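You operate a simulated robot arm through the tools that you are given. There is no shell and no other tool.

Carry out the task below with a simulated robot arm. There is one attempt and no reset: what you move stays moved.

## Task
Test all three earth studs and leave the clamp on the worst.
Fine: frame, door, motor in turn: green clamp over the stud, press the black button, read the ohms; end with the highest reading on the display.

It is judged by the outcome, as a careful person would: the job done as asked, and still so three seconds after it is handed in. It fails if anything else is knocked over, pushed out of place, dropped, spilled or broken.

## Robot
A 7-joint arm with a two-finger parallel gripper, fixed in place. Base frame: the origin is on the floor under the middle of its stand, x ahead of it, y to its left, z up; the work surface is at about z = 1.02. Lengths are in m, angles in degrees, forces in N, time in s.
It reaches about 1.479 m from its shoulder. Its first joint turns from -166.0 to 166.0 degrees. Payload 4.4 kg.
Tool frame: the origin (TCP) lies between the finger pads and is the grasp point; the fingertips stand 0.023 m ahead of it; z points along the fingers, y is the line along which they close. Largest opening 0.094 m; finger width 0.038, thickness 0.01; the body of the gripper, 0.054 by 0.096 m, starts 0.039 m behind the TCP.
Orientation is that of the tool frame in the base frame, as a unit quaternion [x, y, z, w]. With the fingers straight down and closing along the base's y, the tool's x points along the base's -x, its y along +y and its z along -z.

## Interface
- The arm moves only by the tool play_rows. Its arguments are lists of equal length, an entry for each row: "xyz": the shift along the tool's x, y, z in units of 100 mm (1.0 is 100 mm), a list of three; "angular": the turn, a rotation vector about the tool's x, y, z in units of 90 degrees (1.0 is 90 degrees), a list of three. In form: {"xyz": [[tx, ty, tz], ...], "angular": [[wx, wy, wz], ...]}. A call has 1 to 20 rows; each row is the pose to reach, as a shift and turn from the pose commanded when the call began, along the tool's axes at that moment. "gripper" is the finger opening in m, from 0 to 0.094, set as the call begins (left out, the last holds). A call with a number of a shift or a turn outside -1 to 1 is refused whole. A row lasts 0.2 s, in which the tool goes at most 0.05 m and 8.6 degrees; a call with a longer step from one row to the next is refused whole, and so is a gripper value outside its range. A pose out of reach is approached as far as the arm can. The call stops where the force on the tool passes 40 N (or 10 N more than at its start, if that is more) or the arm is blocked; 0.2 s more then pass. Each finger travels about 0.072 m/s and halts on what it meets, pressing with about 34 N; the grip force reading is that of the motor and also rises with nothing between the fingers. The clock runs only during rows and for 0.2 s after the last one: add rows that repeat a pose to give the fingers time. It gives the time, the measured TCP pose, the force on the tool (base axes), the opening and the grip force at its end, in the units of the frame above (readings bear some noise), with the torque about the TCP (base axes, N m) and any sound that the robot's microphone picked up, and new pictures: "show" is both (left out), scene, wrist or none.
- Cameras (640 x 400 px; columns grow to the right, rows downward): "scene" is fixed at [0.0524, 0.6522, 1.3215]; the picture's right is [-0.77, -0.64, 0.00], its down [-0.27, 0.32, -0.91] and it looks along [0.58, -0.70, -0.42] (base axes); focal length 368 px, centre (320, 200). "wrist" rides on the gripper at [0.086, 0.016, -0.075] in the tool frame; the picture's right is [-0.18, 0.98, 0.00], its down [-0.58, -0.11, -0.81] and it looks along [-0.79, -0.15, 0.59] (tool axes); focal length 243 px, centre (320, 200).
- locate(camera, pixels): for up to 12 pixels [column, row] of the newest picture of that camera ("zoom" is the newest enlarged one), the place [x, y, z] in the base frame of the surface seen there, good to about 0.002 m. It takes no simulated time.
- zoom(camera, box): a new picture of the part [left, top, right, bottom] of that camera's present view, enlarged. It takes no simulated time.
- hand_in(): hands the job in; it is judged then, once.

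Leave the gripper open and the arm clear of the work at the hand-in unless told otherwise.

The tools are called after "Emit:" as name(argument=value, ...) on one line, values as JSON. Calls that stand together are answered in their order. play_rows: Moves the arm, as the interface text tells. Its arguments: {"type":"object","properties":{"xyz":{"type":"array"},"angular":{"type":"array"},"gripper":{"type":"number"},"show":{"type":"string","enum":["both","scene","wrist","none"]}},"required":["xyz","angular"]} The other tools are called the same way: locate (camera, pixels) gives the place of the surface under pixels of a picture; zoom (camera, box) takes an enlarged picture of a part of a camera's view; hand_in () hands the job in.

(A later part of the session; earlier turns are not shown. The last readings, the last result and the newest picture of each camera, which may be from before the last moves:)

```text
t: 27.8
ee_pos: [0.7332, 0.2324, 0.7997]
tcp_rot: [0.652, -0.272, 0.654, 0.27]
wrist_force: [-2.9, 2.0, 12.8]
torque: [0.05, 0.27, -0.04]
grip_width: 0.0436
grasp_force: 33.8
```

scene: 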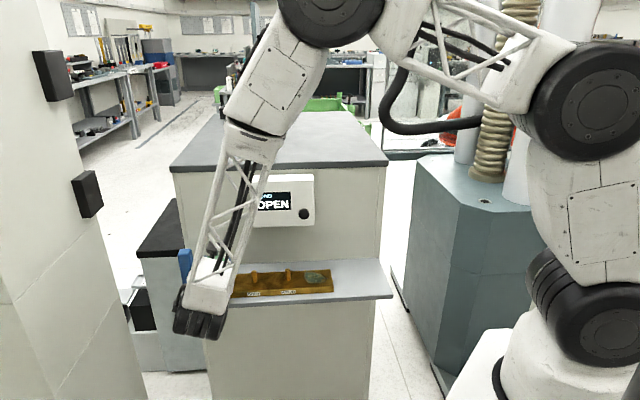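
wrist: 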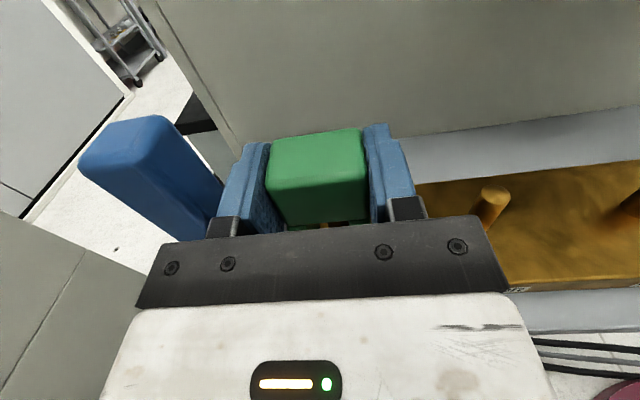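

The force rose to 12.8 N, so the clamp is seated on the bar. I'll open the fingers in place, then retreat straight back.

Emit:
play_rows(xyz=[[0.012, 0, 0], [0.012, 0, 0], [0.012, 0, 0], [0.012, 0, 0]], angular=[[0, 0, 0], [0, 0, 0], [0, 0, 0], [0, 0, 0]], gripper=0.064)

```text
t: 28.8
ee_pos: [0.7344, 0.2325, 0.7997]
tcp_rot: [0.653, -0.27, 0.653, 0.27]
wrist_force: [-0.7, 0.9, 0.3]
torque: [0.0, 0.0, 0.0]
grip_width: 0.0639
grasp_force: 0.1
```

scene: 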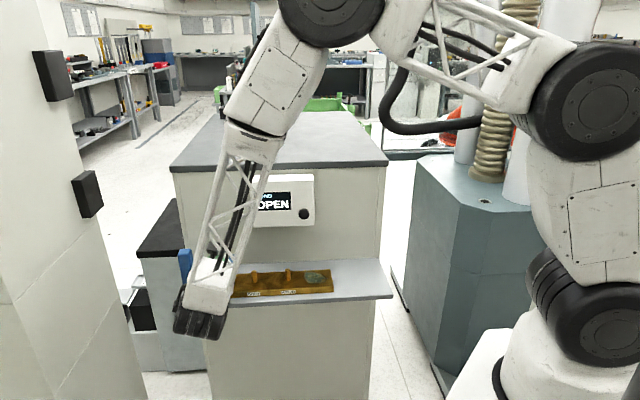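
wrist: 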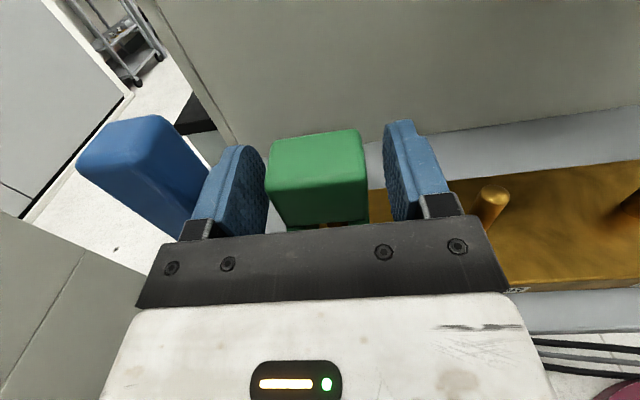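

Released; the clamp stands free between the fingers. I'll retreat 0.1 straight back.

Emit:
play_rows(xyz=[[0, 0, -0.15], [0, 0, -0.35], [0, 0, -0.6], [0, 0, -0.85], [0, 0, -1.0], [0, 0, -1.0]], angular=[[0, 0, 0], [0, 0, 0], [0, 0, 0], [0, 0, 0], [0, 0, 0], [0, 0, 0]])

Emit:
zoom(camera="wrist", box=[100, 0, 540, 240])

```text
t: 30.2
ee_pos: [0.664, 0.3038, 0.8009]
tcp_rot: [0.653, -0.271, 0.653, 0.27]
wrist_force: [0.4, 0.4, 0.2]
torque: [-0.02, -0.03, -0.01]
grip_width: 0.0642
grasp_force: 0.0
```

scene: 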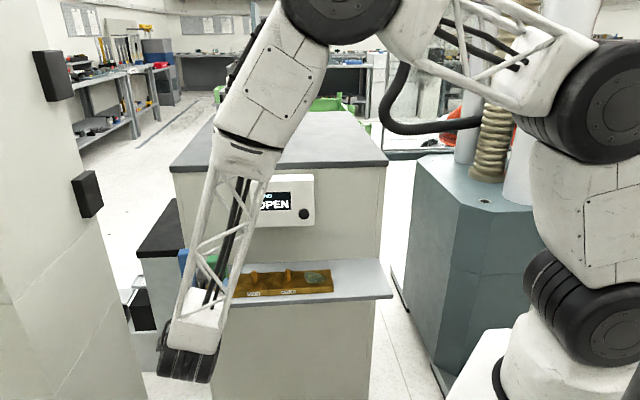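
wrist: 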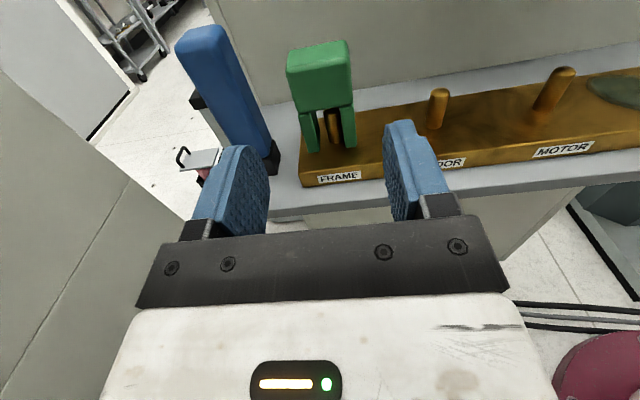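

```text
1.45 times, centred on (320, 120) of wrist
```

zoom: 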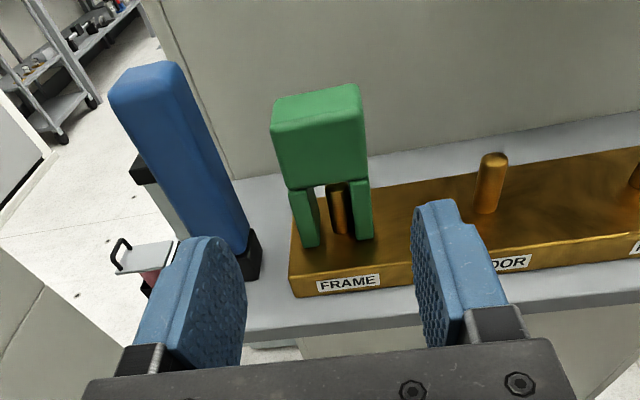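

The clamp straddles the FRAME stud correctly, with the stud visible between the legs. Next I'll close the fingers and move toward the button, up about 0.105 and -u by 0.22.

Emit:
play_rows(xyz=[[0.2, 0.2, 0], [0.4, 0.4, 0], [0.6, 0.6, 0], [0.8, 0.8, 0], [1.0, 1.0, 0], [1.0, 1.0, 0]], angular=[[0, 0, 0], [0, 0, 0], [0, 0, 0], [0, 0, 0], [0, 0, 0], [0, 0, 0]], gripper=0.0, show="none")

Emit:
play_rows(xyz=[[0, 0.2, 0], [0, 0.4, 0], [0, 0.6, 0], [0, 0.8, 0], [0, 1.0, 0], [0, 1.0, 0]], angular=[[0, 0, 0], [0, 0, 0], [0, 0, 0], [0, 0, 0], [0, 0, 0], [0, 0, 0]])

Emit:
zoom(camera="wrist", box=[100, 0, 540, 240])

```text
t: 31.6
ee_pos: [0.5925, 0.2319, 0.9011]
tcp_rot: [0.653, -0.27, 0.653, 0.271]
wrist_force: [0.3, 0.9, 0.3]
torque: [-0.01, 0.02, -0.02]
grip_width: 0.0002
grasp_force: 33.9
```

```text
t: 33.0
ee_pos: [0.5222, 0.1604, 0.8987]
tcp_rot: [0.653, -0.27, 0.653, 0.271]
wrist_force: [-0.6, -0.4, -0.4]
torque: [0.0, 0.0, -0.03]
grip_width: 0.0001
grasp_force: 34.3
```

scene: 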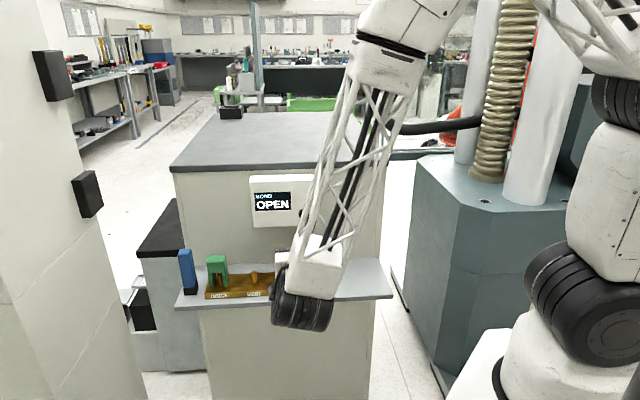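
wrist: 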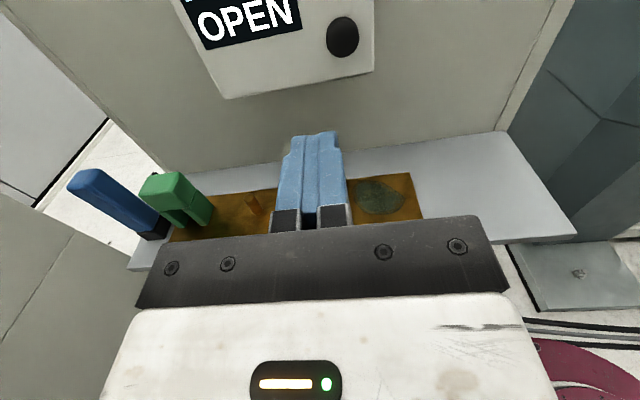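

```text
1.45 times, centred on (320, 120) of wrist
```

zoom: 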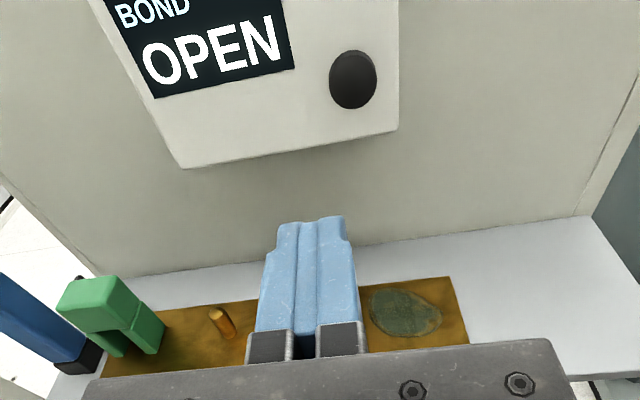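

The display still reads OPEN. I'll locate the button with the wrist camera.

Emit:
locate(camera="wrist", pixels=[[342, 38], [342, 20], [342, 54], [329, 38], [356, 38], [345, 70], [310, 60], [300, 150], [312, 140], [328, 140]])

Emit:
zoom(camera="wrist", box=[300, 0, 390, 80])

```text
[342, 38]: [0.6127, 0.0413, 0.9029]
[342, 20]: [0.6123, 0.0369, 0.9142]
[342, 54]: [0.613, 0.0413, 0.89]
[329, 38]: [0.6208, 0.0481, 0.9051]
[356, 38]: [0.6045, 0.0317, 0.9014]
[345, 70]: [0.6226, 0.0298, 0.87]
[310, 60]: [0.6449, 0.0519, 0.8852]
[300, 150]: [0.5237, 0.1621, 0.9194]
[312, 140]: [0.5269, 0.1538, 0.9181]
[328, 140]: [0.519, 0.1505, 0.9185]
```

```text
5.00 times, centred on (345, 40) of wrist
```

zoom: 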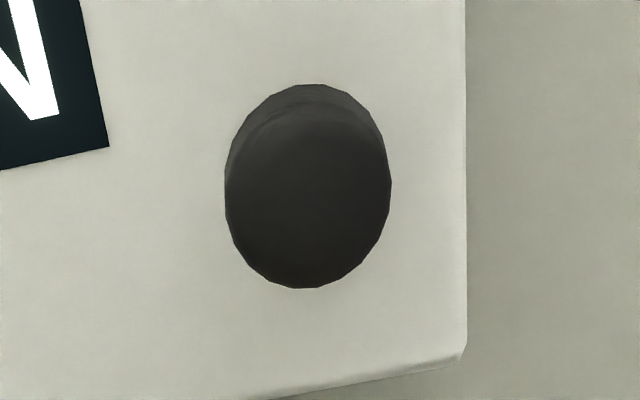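

The button face centre is at u ≈ 0.4645, z ≈ 0.902, n ≈ -0.404. I'll align to it and advance 0.1, leaving the fingertips about 2.5 cm short.

Emit:
play_rows(xyz=[[0.035, 0.18, 0], [0.035, 0.182, 0.2], [0.035, 0.182, 0.4], [0.035, 0.182, 0.6], [0.035, 0.182, 0.8], [0.035, 0.182, 1.0], [0.035, 0.182, 1.0]], angular=[[0, 0, 0], [0, 0, 0], [0, 0, 0], [0, 0, 0], [0, 0, 0], [0, 0, 0], [0, 0, 0]])

Emit:
zoom(camera="wrist", box=[200, 40, 440, 240])

```text
t: 34.6
ee_pos: [0.5804, 0.0769, 0.9032]
tcp_rot: [0.653, -0.27, 0.653, 0.27]
wrist_force: [0.4, 0.9, 0.0]
torque: [0.0, 0.0, -0.03]
grip_width: 0.0
grasp_force: 33.8
```

scene: 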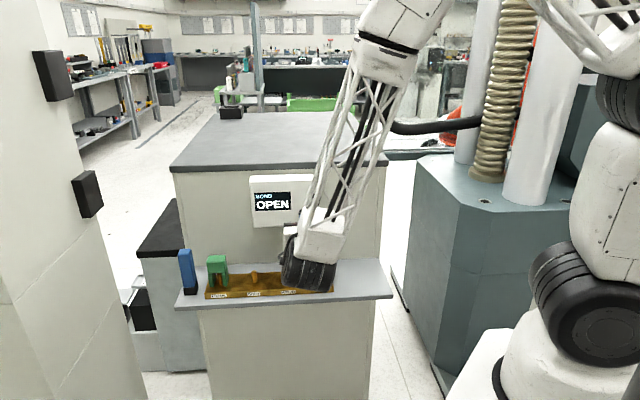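
wrist: 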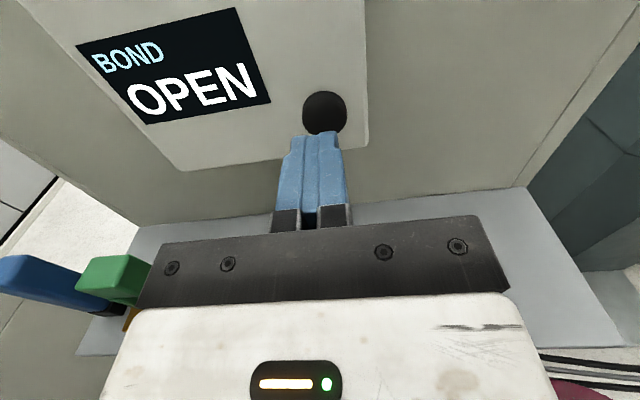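

```text
2.00 times, centred on (320, 140) of wrist
```

zoom: 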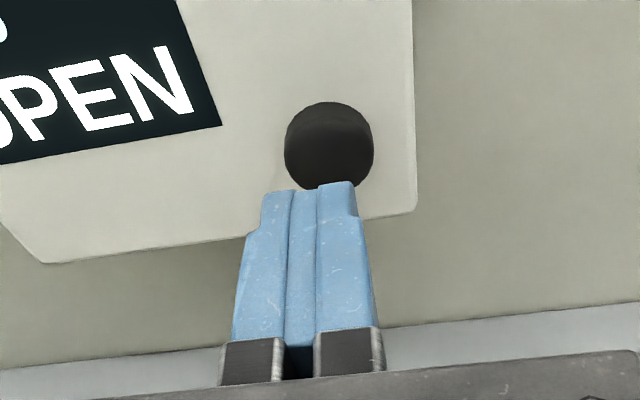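

The fingertips line up with the button. I'll advance slowly to press, about 3 mm per row, and rely on the force stop.

Emit:
play_rows(xyz=[[0, 0, 0.1], [0, 0, 0.18], [0, 0, 0.22], [0, 0, 0.25], [0, 0, 0.28], [0, 0, 0.31], [0, 0, 0.34], [0, 0, 0.37]], angular=[[0, 0, 0], [0, 0, 0], [0, 0, 0], [0, 0, 0], [0, 0, 0], [0, 0, 0], [0, 0, 0], [0, 0, 0]])

Emit:
zoom(camera="scene", box=[240, 165, 330, 235])

```text
t: 36.4
ee_pos: [0.606, 0.0516, 0.9042]
tcp_rot: [0.654, -0.269, 0.653, 0.27]
wrist_force: [-16.3, 16.0, 2.7]
torque: [-0.01, 0.01, -0.04]
grip_width: 0.0
grasp_force: 34.3
heard: click
```

scene: 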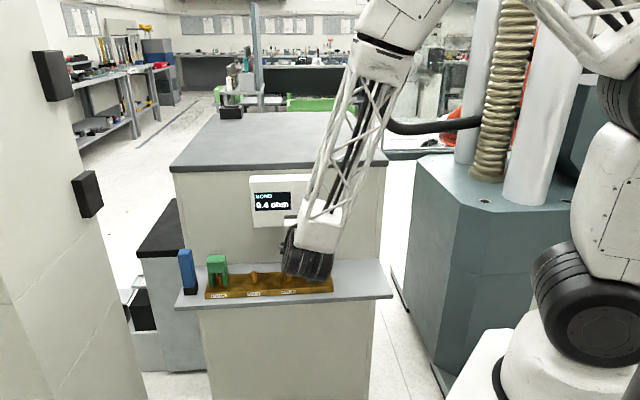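
wrist: 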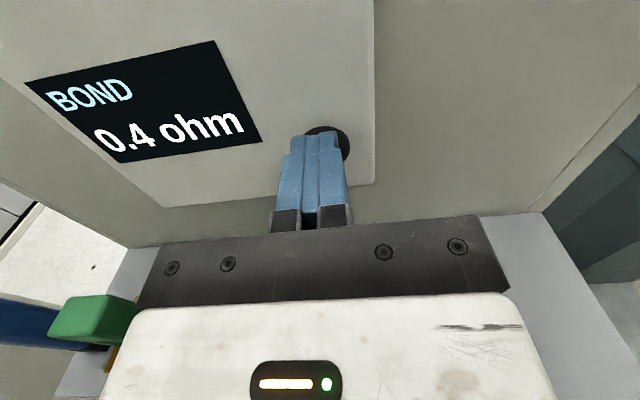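

```text
5.71 times, centred on (285, 200) of scene
```

zoom: 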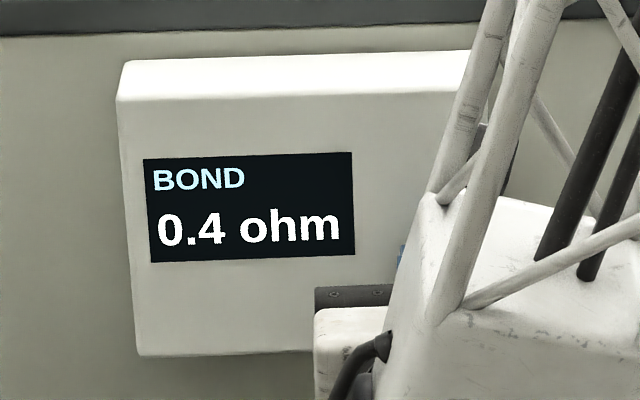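

Click heard, and the display reads FRAME = 0.4 ohm. I'll back off from the button and confirm the reading holds.

Emit:
play_rows(xyz=[[0, 0, -0.15], [0, 0, -0.4], [0, 0, -0.65], [0, 0, -0.9], [0, 0, -1.0], [0, 0, -1.0]], angular=[[0, 0, 0], [0, 0, 0], [0, 0, 0], [0, 0, 0], [0, 0, 0], [0, 0, 0]])

Emit:
zoom(camera="scene", box=[240, 165, 330, 235])

```text
t: 37.8
ee_pos: [0.5359, 0.1227, 0.9028]
tcp_rot: [0.653, -0.271, 0.653, 0.271]
wrist_force: [-0.3, 0.2, 0.5]
torque: [0.0, 0.0, -0.01]
grip_width: 0.0
grasp_force: 34.3
```

scene: 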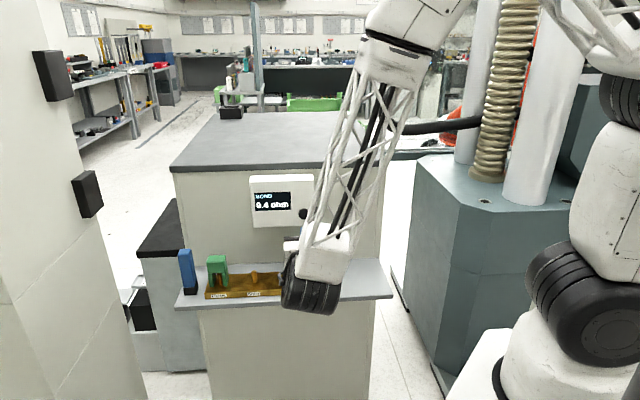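
wrist: 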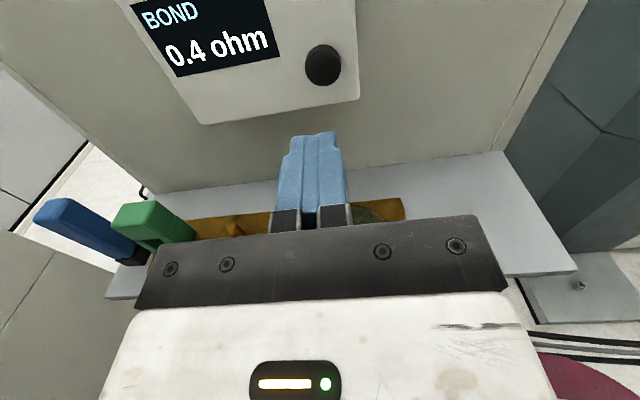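

```text
5.71 times, centred on (285, 200) of scene
```

zoom: 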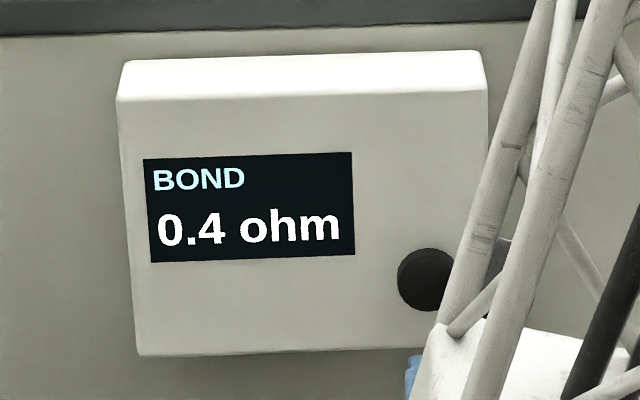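

FRAME = 0.4 ohm, and it holds. Next I'll go back for the clamp: back off a little, slide +u by 0.218, go down 0.103 and reopen the fingers.

Emit:
play_rows(xyz=[[0, 0, -0.2], [0, -0.2, -0.38], [0, -0.4, -0.38], [0, -0.6, -0.38], [0, -0.8, -0.38], [0, -1.0, -0.38], [0, -1.0, -0.38]], angular=[[0, 0, 0], [0, 0, 0], [0, 0, 0], [0, 0, 0], [0, 0, 0], [0, 0, 0], [0, 0, 0]], gripper=0.064, show="none")

Emit:
play_rows(xyz=[[-0.1, -0.2, 0], [-0.2, -0.4, 0], [-0.3, -0.6, 0], [-0.4, -0.8, 0], [-0.5, -1.0, 0], [-0.5, -1.0, 0]], angular=[[0, 0, 0], [0, 0, 0], [0, 0, 0], [0, 0, 0], [0, 0, 0], [0, 0, 0]])

```text
t: 39.4
ee_pos: [0.5789, 0.2198, 0.9024]
tcp_rot: [0.654, -0.27, 0.653, 0.271]
wrist_force: [-0.4, -0.7, 0.6]
torque: [-0.01, -0.01, 0.03]
grip_width: 0.0641
grasp_force: 0.2
```

```text
t: 40.8
ee_pos: [0.6497, 0.2909, 0.8532]
tcp_rot: [0.654, -0.27, 0.653, 0.27]
wrist_force: [0.2, -0.9, -0.1]
torque: [0.01, -0.02, 0.0]
grip_width: 0.0639
grasp_force: 0.1
```

scene: 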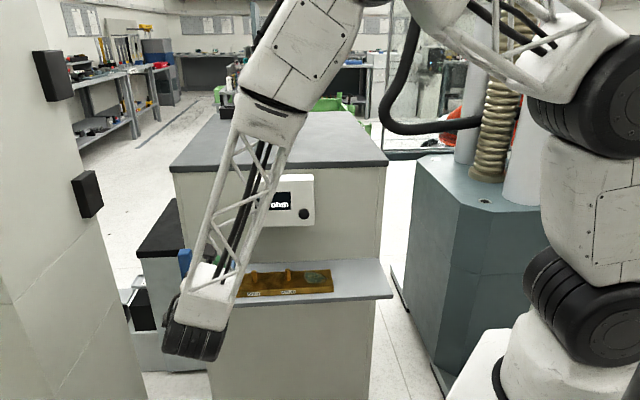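
wrist: 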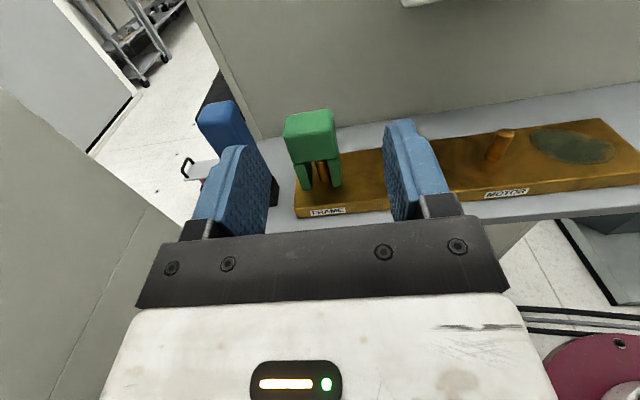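

TCP is at u = 0.665, z = 0.853. I'll align to u = 0.683, z = 0.800, then look.

Emit:
play_rows(xyz=[[-0.15, -0.06, 0], [-0.3, -0.12, 0], [-0.45, -0.182, 0], [-0.532, -0.182, 0], [-0.532, -0.182, 0]], angular=[[0, 0, 0], [0, 0, 0], [0, 0, 0], [0, 0, 0], [0, 0, 0]], show="wrist")

```text
t: 42.0
ee_pos: [0.6611, 0.3032, 0.799]
tcp_rot: [0.653, -0.271, 0.653, 0.27]
wrist_force: [-0.5, 0.0, 0.6]
torque: [-0.01, 0.03, -0.01]
grip_width: 0.0642
grasp_force: 0.0
```

wrist: 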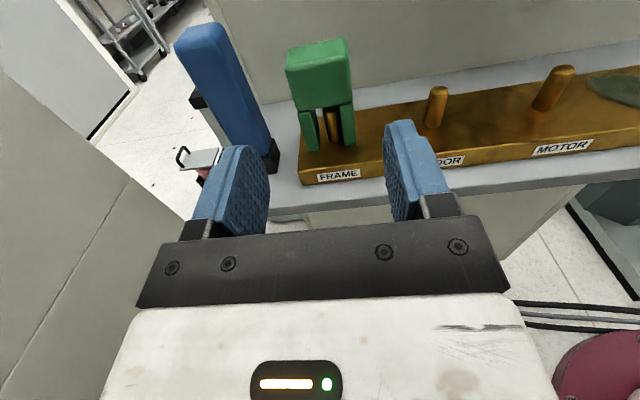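

This is the same view as when I released the clamp. I'll advance 0.1 onto the clamp and then grip.

Emit:
play_rows(xyz=[[0.005, -0.012, 0.2], [0.005, -0.012, 0.4], [0.005, -0.012, 0.6], [0.005, -0.012, 0.8], [0.005, -0.012, 0.95], [0.005, -0.012, 1.0], [0.005, -0.012, 1.0]], angular=[[0, 0, 0], [0, 0, 0], [0, 0, 0], [0, 0, 0], [0, 0, 0], [0, 0, 0], [0, 0, 0]], show="wrist")

Emit:
play_rows(xyz=[[0, 0, 0], [0, 0, 0], [0, 0, 0], [0, 0, 0], [0, 0, 0]], angular=[[0, 0, 0], [0, 0, 0], [0, 0, 0], [0, 0, 0], [0, 0, 0]], gripper=0.03, show="wrist")

```text
t: 43.6
ee_pos: [0.7339, 0.2335, 0.8003]
tcp_rot: [0.653, -0.271, 0.653, 0.271]
wrist_force: [1.2, 0.1, -0.2]
torque: [0.02, 0.01, 0.0]
grip_width: 0.064
grasp_force: 0.0
```

wrist: 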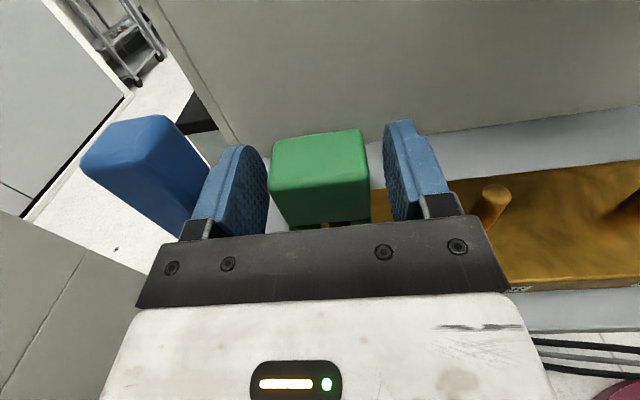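

```text
t: 44.8
ee_pos: [0.7335, 0.233, 0.7998]
tcp_rot: [0.653, -0.271, 0.653, 0.271]
wrist_force: [-2.3, -4.6, 3.3]
torque: [-0.17, -0.02, -0.04]
grip_width: 0.0434
grasp_force: 34.0
```

wrist: 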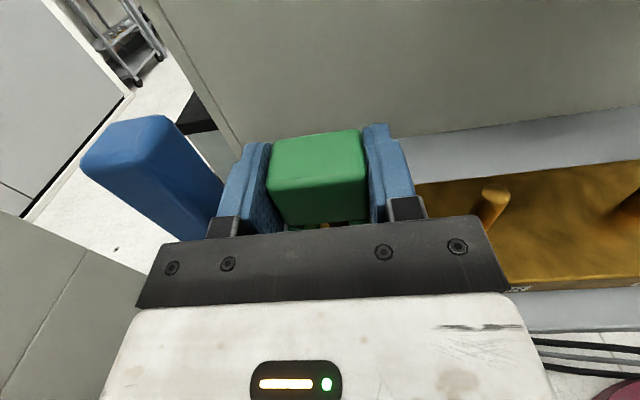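

The grip is firm (0.0434). I'll lift 0.05, slide 0.0845 toward the DOOR stud (tool +y), and look before lowering.

Emit:
play_rows(xyz=[[0.08, 0, 0], [0.2, 0, 0], [0.35, 0, 0], [0.5, 0, 0], [0.5, 0, 0], [0.5, 0.2, 0], [0.5, 0.4, 0], [0.5, 0.6, 0], [0.5, 0.75, 0], [0.5, 0.844, 0], [0.5, 0.844, 0]], angular=[[0, 0, 0], [0, 0, 0], [0, 0, 0], [0, 0, 0], [0, 0, 0], [0, 0, 0], [0, 0, 0], [0, 0, 0], [0, 0, 0], [0, 0, 0], [0, 0, 0]])

Emit:
zoom(camera="scene", box=[160, 220, 320, 320])

Emit:
zoom(camera="wrist", box=[180, 110, 460, 250])

```text
t: 47.2
ee_pos: [0.6741, 0.173, 0.851]
tcp_rot: [0.653, -0.27, 0.654, 0.27]
wrist_force: [0.3, 0.6, -1.2]
torque: [0.01, 0.01, 0.0]
grip_width: 0.0433
grasp_force: 33.5
```

scene: 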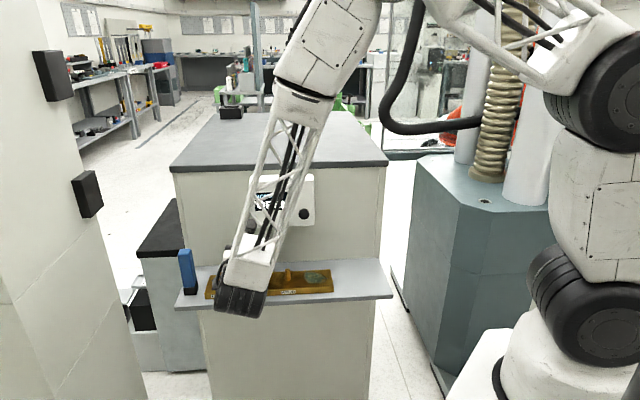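
wrist: 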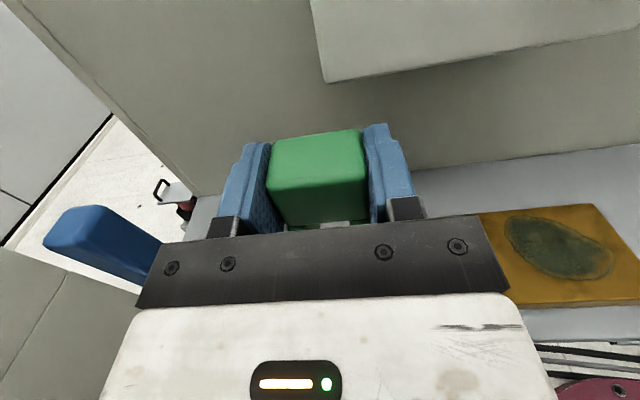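

```text
4.00 times, centred on (240, 270) of scene
```

zoom: 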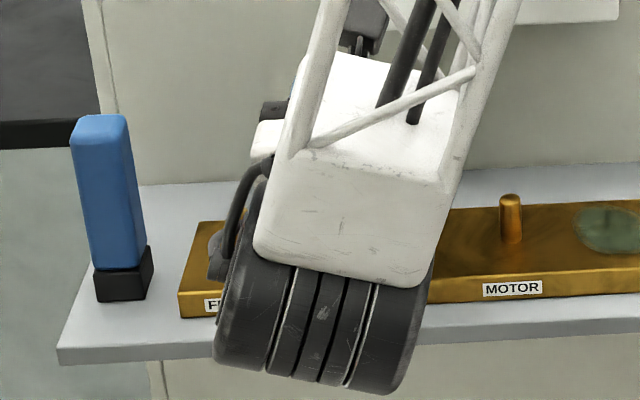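

```text
2.29 times, centred on (320, 180) of wrist
```

zoom: 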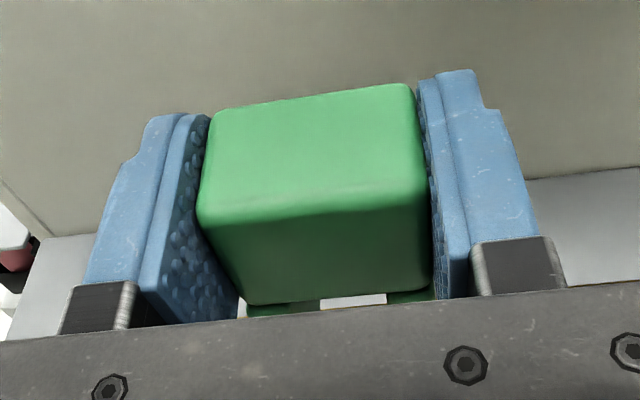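

TCP is over the DOOR stud at u = 0.599, n = -0.354. I'll lower 0.050 slowly.

Emit:
play_rows(xyz=[[-0.1, 0, 0], [-0.16, 0, 0], [-0.22, 0, 0], [-0.28, 0, 0], [-0.34, 0, 0], [-0.4, 0, 0], [-0.45, 0, 0], [-0.49, 0, 0], [-0.5, 0, 0], [-0.51, 0, 0], [-0.515, 0, 0]], angular=[[0, 0, 0], [0, 0, 0], [0, 0, 0], [0, 0, 0], [0, 0, 0], [0, 0, 0], [0, 0, 0], [0, 0, 0], [0, 0, 0], [0, 0, 0], [0, 0, 0]], show="wrist")

Emit:
zoom(camera="wrist", box=[180, 110, 460, 250])

```text
t: 48.2
ee_pos: [0.675, 0.1737, 0.8285]
tcp_rot: [0.651, -0.271, 0.655, 0.271]
wrist_force: [-7.9, -6.0, 13.5]
torque: [-0.51, 0.53, -0.04]
grip_width: 0.0438
grasp_force: 34.3
stopped in row 4: the force on the tool passed its limit at 63 N (the readings are from after the stop); the commanded pose is now the measured one
```

wrist: 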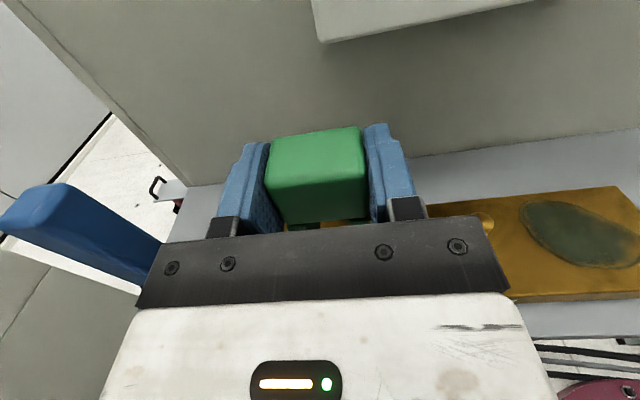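

```text
2.29 times, centred on (320, 180) of wrist
```

zoom: 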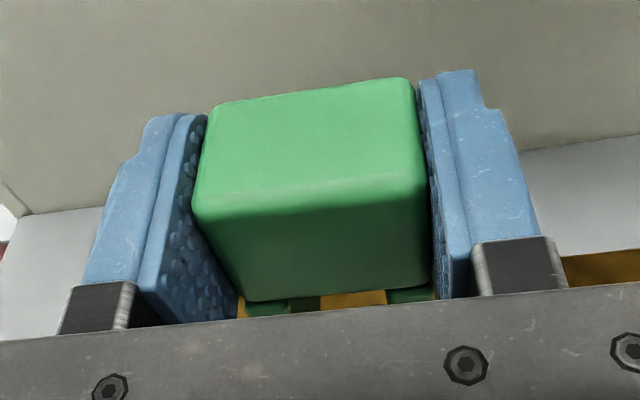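

The descent stopped on contact at z ≈ 0.83, which is stud-top height, so a leg landed on the stud. The torque suggests the -u side leg. I'll lift 0.025 and re-measure the alignment.

Emit:
play_rows(xyz=[[0.05, 0, 0], [0.12, 0, 0], [0.2, 0, 0], [0.25, 0, 0], [0.25, 0, 0]], angular=[[0, 0, 0], [0, 0, 0], [0, 0, 0], [0, 0, 0], [0, 0, 0]])

Emit:
zoom(camera="wrist", box=[220, 110, 420, 240])

Emit:
zoom(camera="scene", box=[170, 220, 340, 320])

```text
t: 49.4
ee_pos: [0.6748, 0.1749, 0.8527]
tcp_rot: [0.651, -0.272, 0.655, 0.271]
wrist_force: [-0.5, -0.7, -0.5]
torque: [0.0, -0.03, 0.05]
grip_width: 0.0435
grasp_force: 34.0
```

scene: 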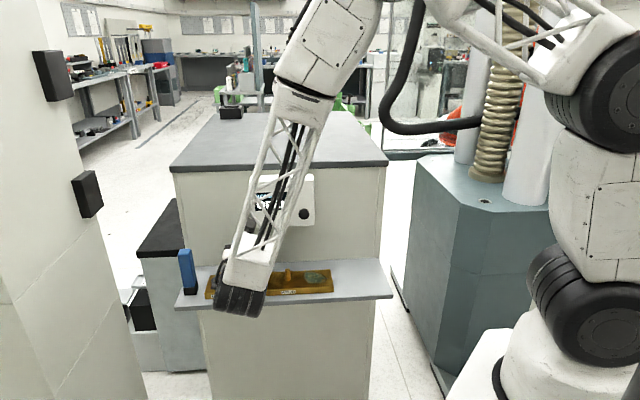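
wrist: 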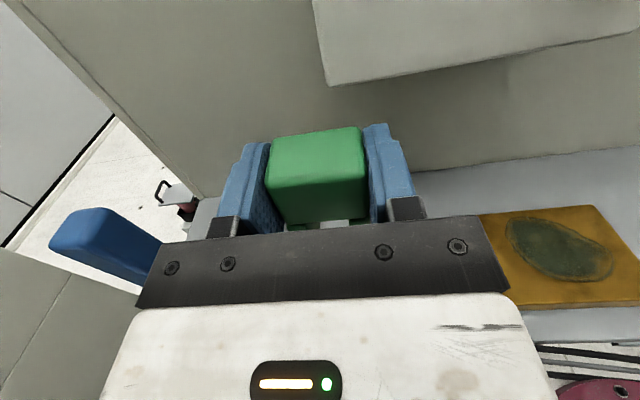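

```text
3.08 times, centred on (320, 175) of wrist
```

zoom: 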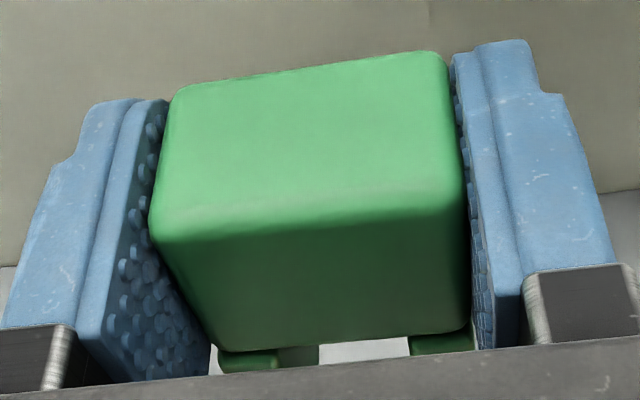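

```text
3.76 times, centred on (255, 270) of scene
```

zoom: 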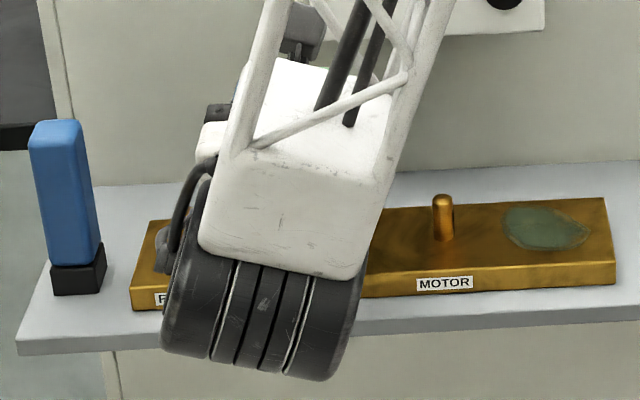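

The clamp is still held. I need a better stud-to-clamp measurement from one camera, so I'll back off 0.08 and shift +u by 0.055. That puts both the clamp and the DOOR stud in the wrist view.

Emit:
play_rows(xyz=[[0.1, 0, 0], [0.15, -0.1, -0.2], [0.15, -0.25, -0.4], [0.15, -0.4, -0.6], [0.15, -0.55, -0.8], [0.15, -0.55, -0.8]], angular=[[0, 0, 0], [0, 0, 0], [0, 0, 0], [0, 0, 0], [0, 0, 0], [0, 0, 0]])

Emit:
zoom(camera="wrist", box=[240, 90, 480, 240])

```text
t: 50.8
ee_pos: [0.6582, 0.27, 0.8675]
tcp_rot: [0.652, -0.27, 0.655, 0.27]
wrist_force: [-0.8, 0.1, -0.5]
torque: [0.03, -0.01, 0.02]
grip_width: 0.0434
grasp_force: 34.3
```

scene: 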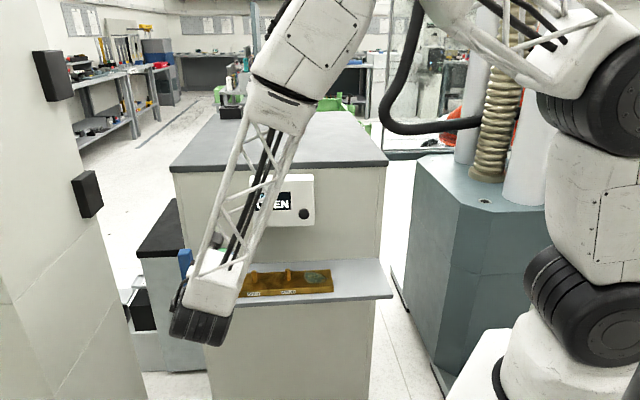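
wrist: 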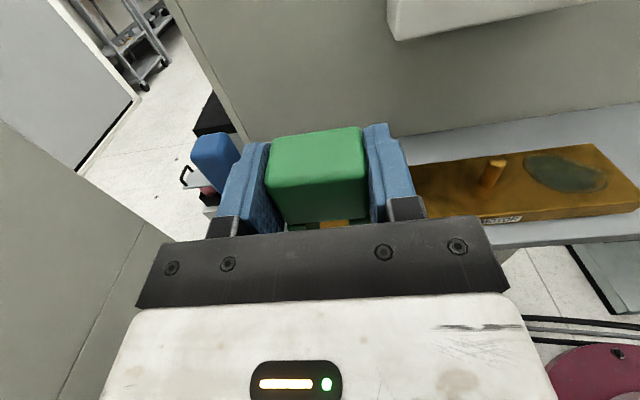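

```text
2.67 times, centred on (360, 165) of wrist
```

zoom: 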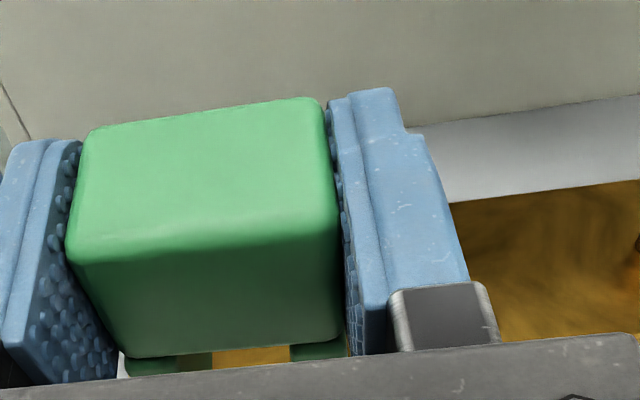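

The MOTOR stud is visible at (492,172) along with the clamp. The DOOR stud is hidden behind the finger. I'll zoom in and measure both with the same camera.

Emit:
zoom(camera="wrist", box=[460, 145, 530, 200])

Emit:
locate(camera="wrist", pixels=[[275, 190], [366, 180], [320, 195], [320, 210], [288, 215], [364, 212], [272, 175], [364, 165], [480, 183], [497, 162], [490, 172], [320, 150]])

```text
7.27 times, centred on (495, 172) of wrist
```

zoom: 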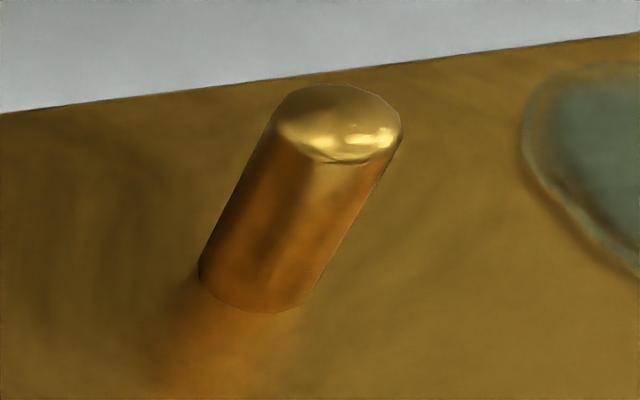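

```text
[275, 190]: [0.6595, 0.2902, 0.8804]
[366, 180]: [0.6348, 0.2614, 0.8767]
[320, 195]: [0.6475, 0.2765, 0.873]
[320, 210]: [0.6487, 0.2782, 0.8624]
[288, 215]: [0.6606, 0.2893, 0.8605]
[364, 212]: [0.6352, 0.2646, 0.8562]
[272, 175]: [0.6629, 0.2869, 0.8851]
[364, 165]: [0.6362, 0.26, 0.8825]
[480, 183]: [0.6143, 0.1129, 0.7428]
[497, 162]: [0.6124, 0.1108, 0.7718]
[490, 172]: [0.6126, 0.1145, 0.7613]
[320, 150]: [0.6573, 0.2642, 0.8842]
```

The display has gone back to OPEN with the clamp off, as expected. From the earlier picture of the clamp on FRAME (stud close to the right leg) and from the contact torque, the studs sit about 4 mm toward -u of where I aimed. I'll check whether the clamp tilted in the grip before retrying.

Emit:
locate(camera="wrist", pixels=[[290, 142], [320, 138], [350, 134], [285, 155], [320, 152], [352, 148], [282, 168], [320, 165], [355, 160], [300, 205], [340, 203], [320, 205]])

Emit:
zoom(camera="scene", box=[170, 230, 400, 320])

```text
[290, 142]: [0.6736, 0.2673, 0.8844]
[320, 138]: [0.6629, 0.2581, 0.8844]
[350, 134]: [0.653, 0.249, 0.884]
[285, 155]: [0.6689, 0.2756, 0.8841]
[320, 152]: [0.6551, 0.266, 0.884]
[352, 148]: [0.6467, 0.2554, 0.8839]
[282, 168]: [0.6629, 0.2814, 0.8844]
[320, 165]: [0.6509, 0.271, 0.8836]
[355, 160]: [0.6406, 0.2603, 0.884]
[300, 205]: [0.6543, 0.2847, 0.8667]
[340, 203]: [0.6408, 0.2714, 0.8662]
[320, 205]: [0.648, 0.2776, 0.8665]
```

```text
2.78 times, centred on (285, 275) of scene
```

zoom: 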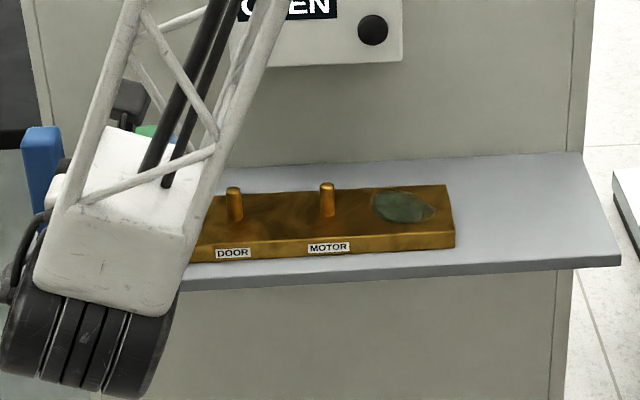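

The clamp is level: its top is at z = 0.884 everywhere, with only about a 2 mm slip up in the grip. The bar hasn't moved. I'll re-approach DOOR at the corrected u = 0.5945 and stop just above the stud top.

Emit:
play_rows(xyz=[[0, 0.15, 0.1], [0, 0.3, 0.3], [0, 0.45, 0.5], [0, 0.6, 0.7], [0, 0.618, 0.81], [-0.1, 0.618, 0.81], [-0.2, 0.618, 0.81], [-0.28, 0.618, 0.81], [-0.28, 0.618, 0.81]], angular=[[0, 0, 0], [0, 0, 0], [0, 0, 0], [0, 0, 0], [0, 0, 0], [0, 0, 0], [0, 0, 0], [0, 0, 0], [0, 0, 0]], show="wrist")

Emit:
zoom(camera="wrist", box=[260, 190, 380, 240])

```text
t: 52.8
ee_pos: [0.6708, 0.1688, 0.8388]
tcp_rot: [0.651, -0.272, 0.655, 0.271]
wrist_force: [-0.5, 0.8, -1.1]
torque: [-0.03, -0.02, 0.0]
grip_width: 0.0436
grasp_force: 33.6
```

wrist: 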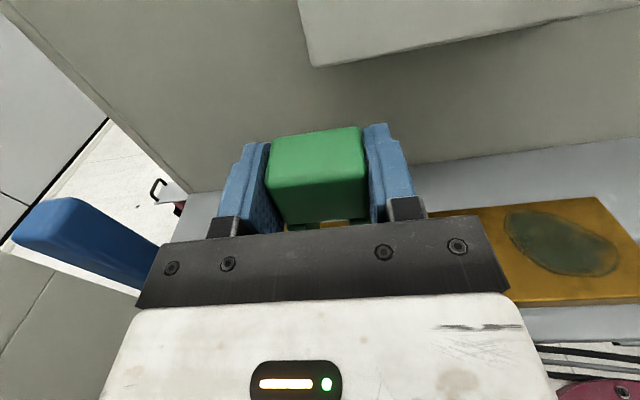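

```text
5.33 times, centred on (320, 215) of wrist
```

zoom: 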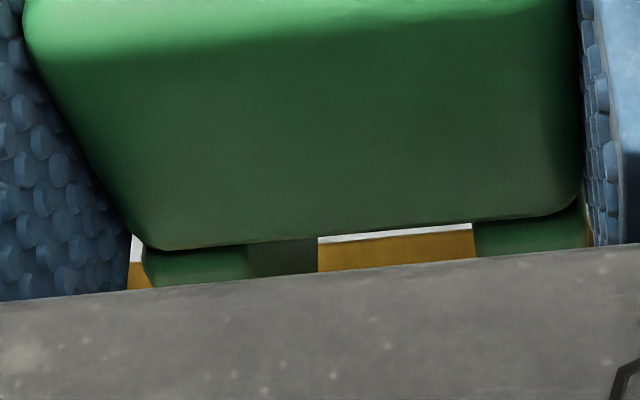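

TCP is at u = 0.594, just above the stud. I'll lower gently at 3 mm per row.

Emit:
play_rows(xyz=[[-0.03, 0, 0], [-0.06, 0, 0], [-0.08, 0, 0], [-0.1, 0, 0], [-0.12, 0, 0], [-0.14, 0, 0], [-0.17, 0, 0], [-0.2, 0, 0], [-0.23, 0, 0], [-0.26, 0, 0], [-0.29, 0, 0], [-0.32, 0, 0], [-0.35, 0, 0], [-0.37, 0, 0], [-0.39, 0, 0], [-0.4, 0, 0]], angular=[[0, 0, 0], [0, 0, 0], [0, 0, 0], [0, 0, 0], [0, 0, 0], [0, 0, 0], [0, 0, 0], [0, 0, 0], [0, 0, 0], [0, 0, 0], [0, 0, 0], [0, 0, 0], [0, 0, 0], [0, 0, 0], [0, 0, 0], [0, 0, 0]], show="wrist")

Emit:
zoom(camera="wrist", box=[260, 190, 380, 240])

```text
t: 56.2
ee_pos: [0.6709, 0.1686, 0.8006]
tcp_rot: [0.651, -0.271, 0.655, 0.27]
wrist_force: [0.5, 1.1, -1.0]
torque: [0.01, 0.01, 0.01]
grip_width: 0.0434
grasp_force: 33.8
```

wrist: 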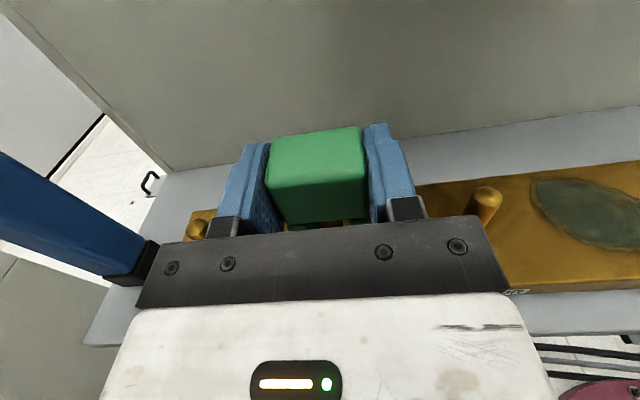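

```text
5.33 times, centred on (320, 215) of wrist
```

zoom: 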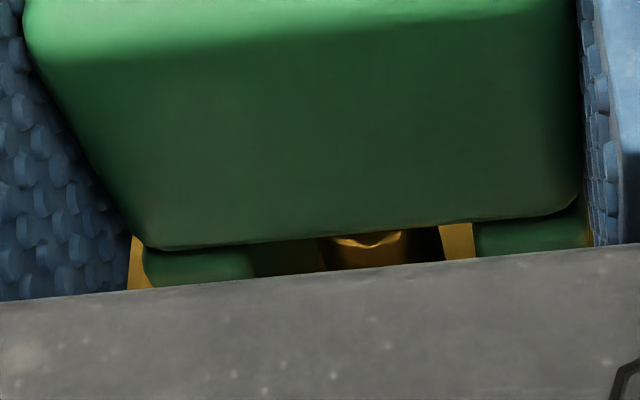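

The stud is now inside the slot, visible through the gap at about (365,250) in the zoom, and about 2 mm to the left of slot centre. I'll recentre by 2 mm and settle down until I feel contact.

Emit:
play_rows(xyz=[[0, -0.01, 0], [0, -0.02, 0], [-0.01, -0.02, 0], [-0.02, -0.02, 0], [-0.03, -0.02, 0], [-0.035, -0.02, 0], [-0.035, -0.02, 0]], angular=[[0, 0, 0], [0, 0, 0], [0, 0, 0], [0, 0, 0], [0, 0, 0], [0, 0, 0], [0, 0, 0]], show="none")

```text
t: 57.4
ee_pos: [0.674, 0.1711, 0.7983]
tcp_rot: [0.65, -0.272, 0.656, 0.27]
wrist_force: [0.2, 0.0, 5.8]
torque: [-0.06, 0.15, -0.04]
grip_width: 0.0434
grasp_force: 34.1
stopped in row 6: the force on the tool passed its limit at 44 N (the readings are from after the stop); the commanded pose is now the measured one
```

The clamp is seated on the bar at z = 0.798. I'll open the fingers.

Emit:
play_rows(xyz=[[0.01, 0, 0], [0.01, 0, 0], [0.01, 0, 0], [0.01, 0, 0]], angular=[[0, 0, 0], [0, 0, 0], [0, 0, 0], [0, 0, 0]], gripper=0.064, show="wrist")

Emit:
play_rows(xyz=[[0, 0, -0.15], [0, 0, -0.35], [0, 0, -0.6], [0, 0, -0.85], [0, 0, -1.0], [0, 0, -1.0]], angular=[[0, 0, 0], [0, 0, 0], [0, 0, 0], [0, 0, 0], [0, -0.0043, -0.0037], [0, -0.0043, -0.0037]])

Emit:
zoom(camera="wrist", box=[260, 20, 420, 160])

```text
t: 58.4
ee_pos: [0.673, 0.1701, 0.7991]
tcp_rot: [0.65, -0.272, 0.656, 0.271]
wrist_force: [0.4, -0.2, 1.3]
torque: [0.01, 0.04, 0.01]
grip_width: 0.064
grasp_force: 0.0
```

wrist: 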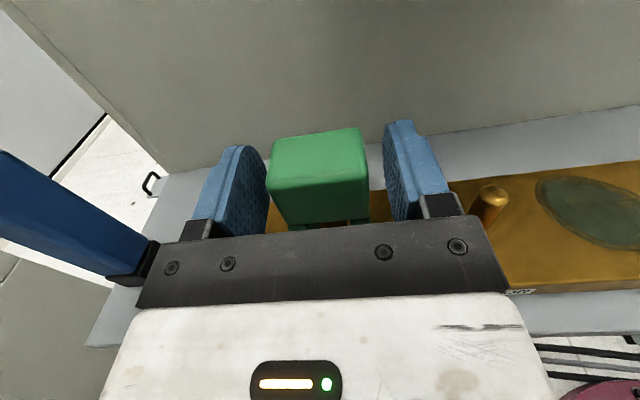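

```text
t: 59.8
ee_pos: [0.6025, 0.2418, 0.7995]
tcp_rot: [0.654, -0.27, 0.653, 0.271]
wrist_force: [-0.2, 0.7, 0.2]
torque: [0.01, 0.0, 0.01]
grip_width: 0.0639
grasp_force: 0.0
```

scene: 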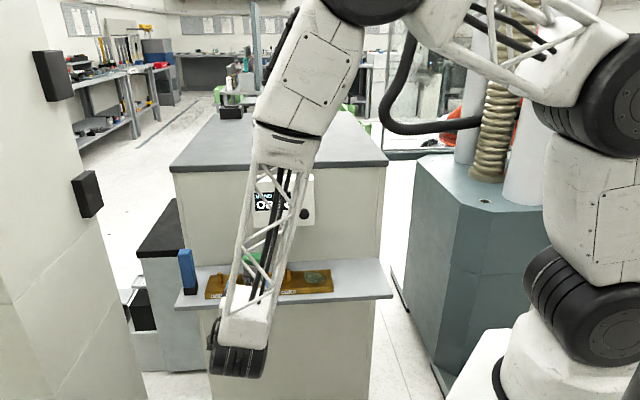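
wrist: 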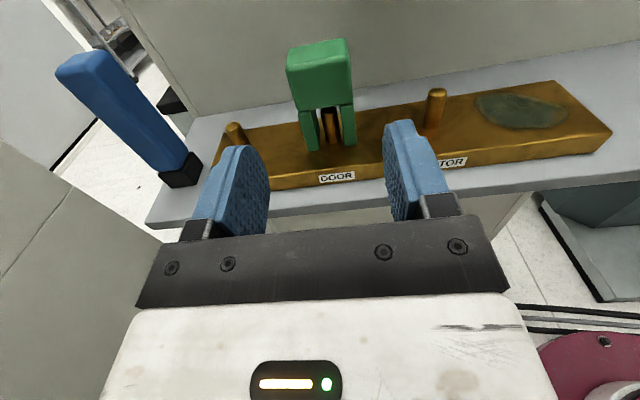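

```text
2.86 times, centred on (340, 90) of wrist
```

zoom: 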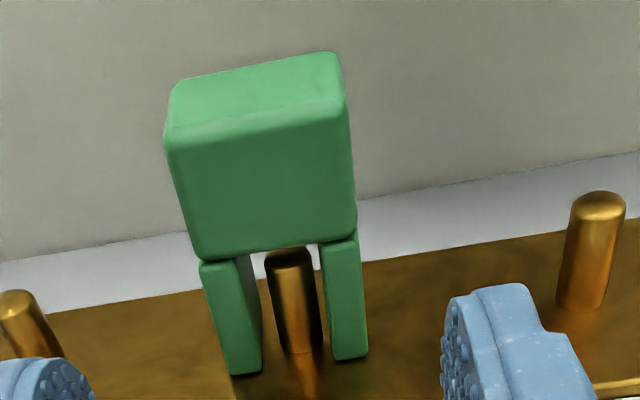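

The clamp is on the DOOR stud with the stud between the legs, and the FRAME and MOTOR studs look undisturbed. Now I'll close the fingers and head for the button.

Emit:
play_rows(xyz=[[0.2, 0.15, 0], [0.4, 0.3, 0], [0.6, 0.5, 0], [0.8, 0.7, 0], [1.0, 0.9, 0], [1.0, 1.0, 0], [1.0, 1.0, 0]], angular=[[0, 0, 0], [0, 0, 0], [0, 0, 0], [0, 0, 0], [0, 0, 0], [0, 0, 0], [0, 0, 0]], gripper=0.0, show="none")

Emit:
play_rows(xyz=[[0.03, 0.15, 0], [0.035, 0.325, 0], [0.035, 0.325, 0.2], [0.035, 0.325, 0.4], [0.035, 0.325, 0.6], [0.035, 0.325, 0.8], [0.035, 0.325, 1.0], [0.035, 0.325, 1.0]], angular=[[0, 0, 0], [0, 0, 0], [0, 0, 0], [0, 0, 0], [0, 0, 0], [0, 0, 0], [0, 0, 0], [0, 0, 0]])

```text
t: 61.4
ee_pos: [0.5322, 0.171, 0.8995]
tcp_rot: [0.654, -0.271, 0.652, 0.272]
wrist_force: [0.0, 0.0, 1.2]
torque: [-0.01, -0.01, -0.02]
grip_width: 0.0
grasp_force: 34.3
```

```text
t: 63.2
ee_pos: [0.5791, 0.0763, 0.9035]
tcp_rot: [0.654, -0.271, 0.652, 0.271]
wrist_force: [0.1, 0.6, 0.6]
torque: [-0.02, -0.01, 0.0]
grip_width: 0.0
grasp_force: 34.1
```

scene: 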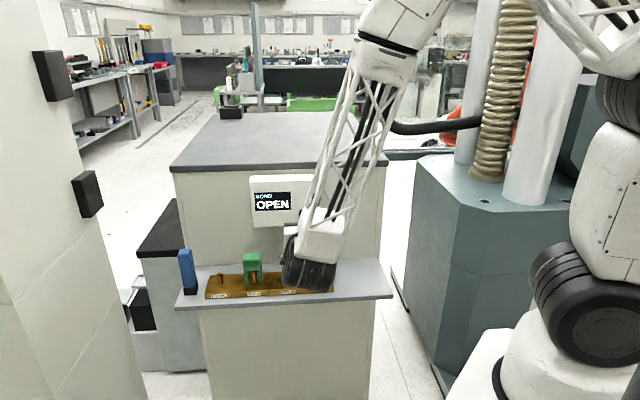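
wrist: 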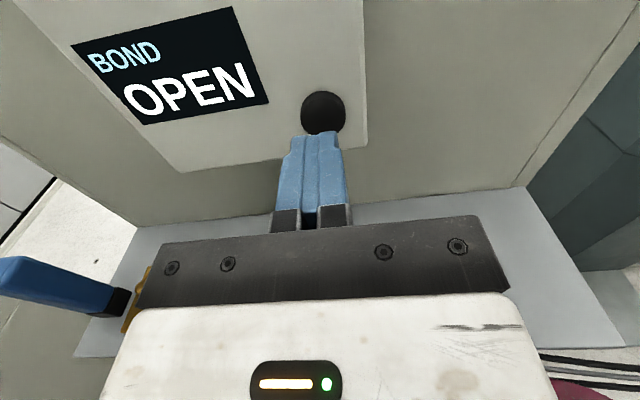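

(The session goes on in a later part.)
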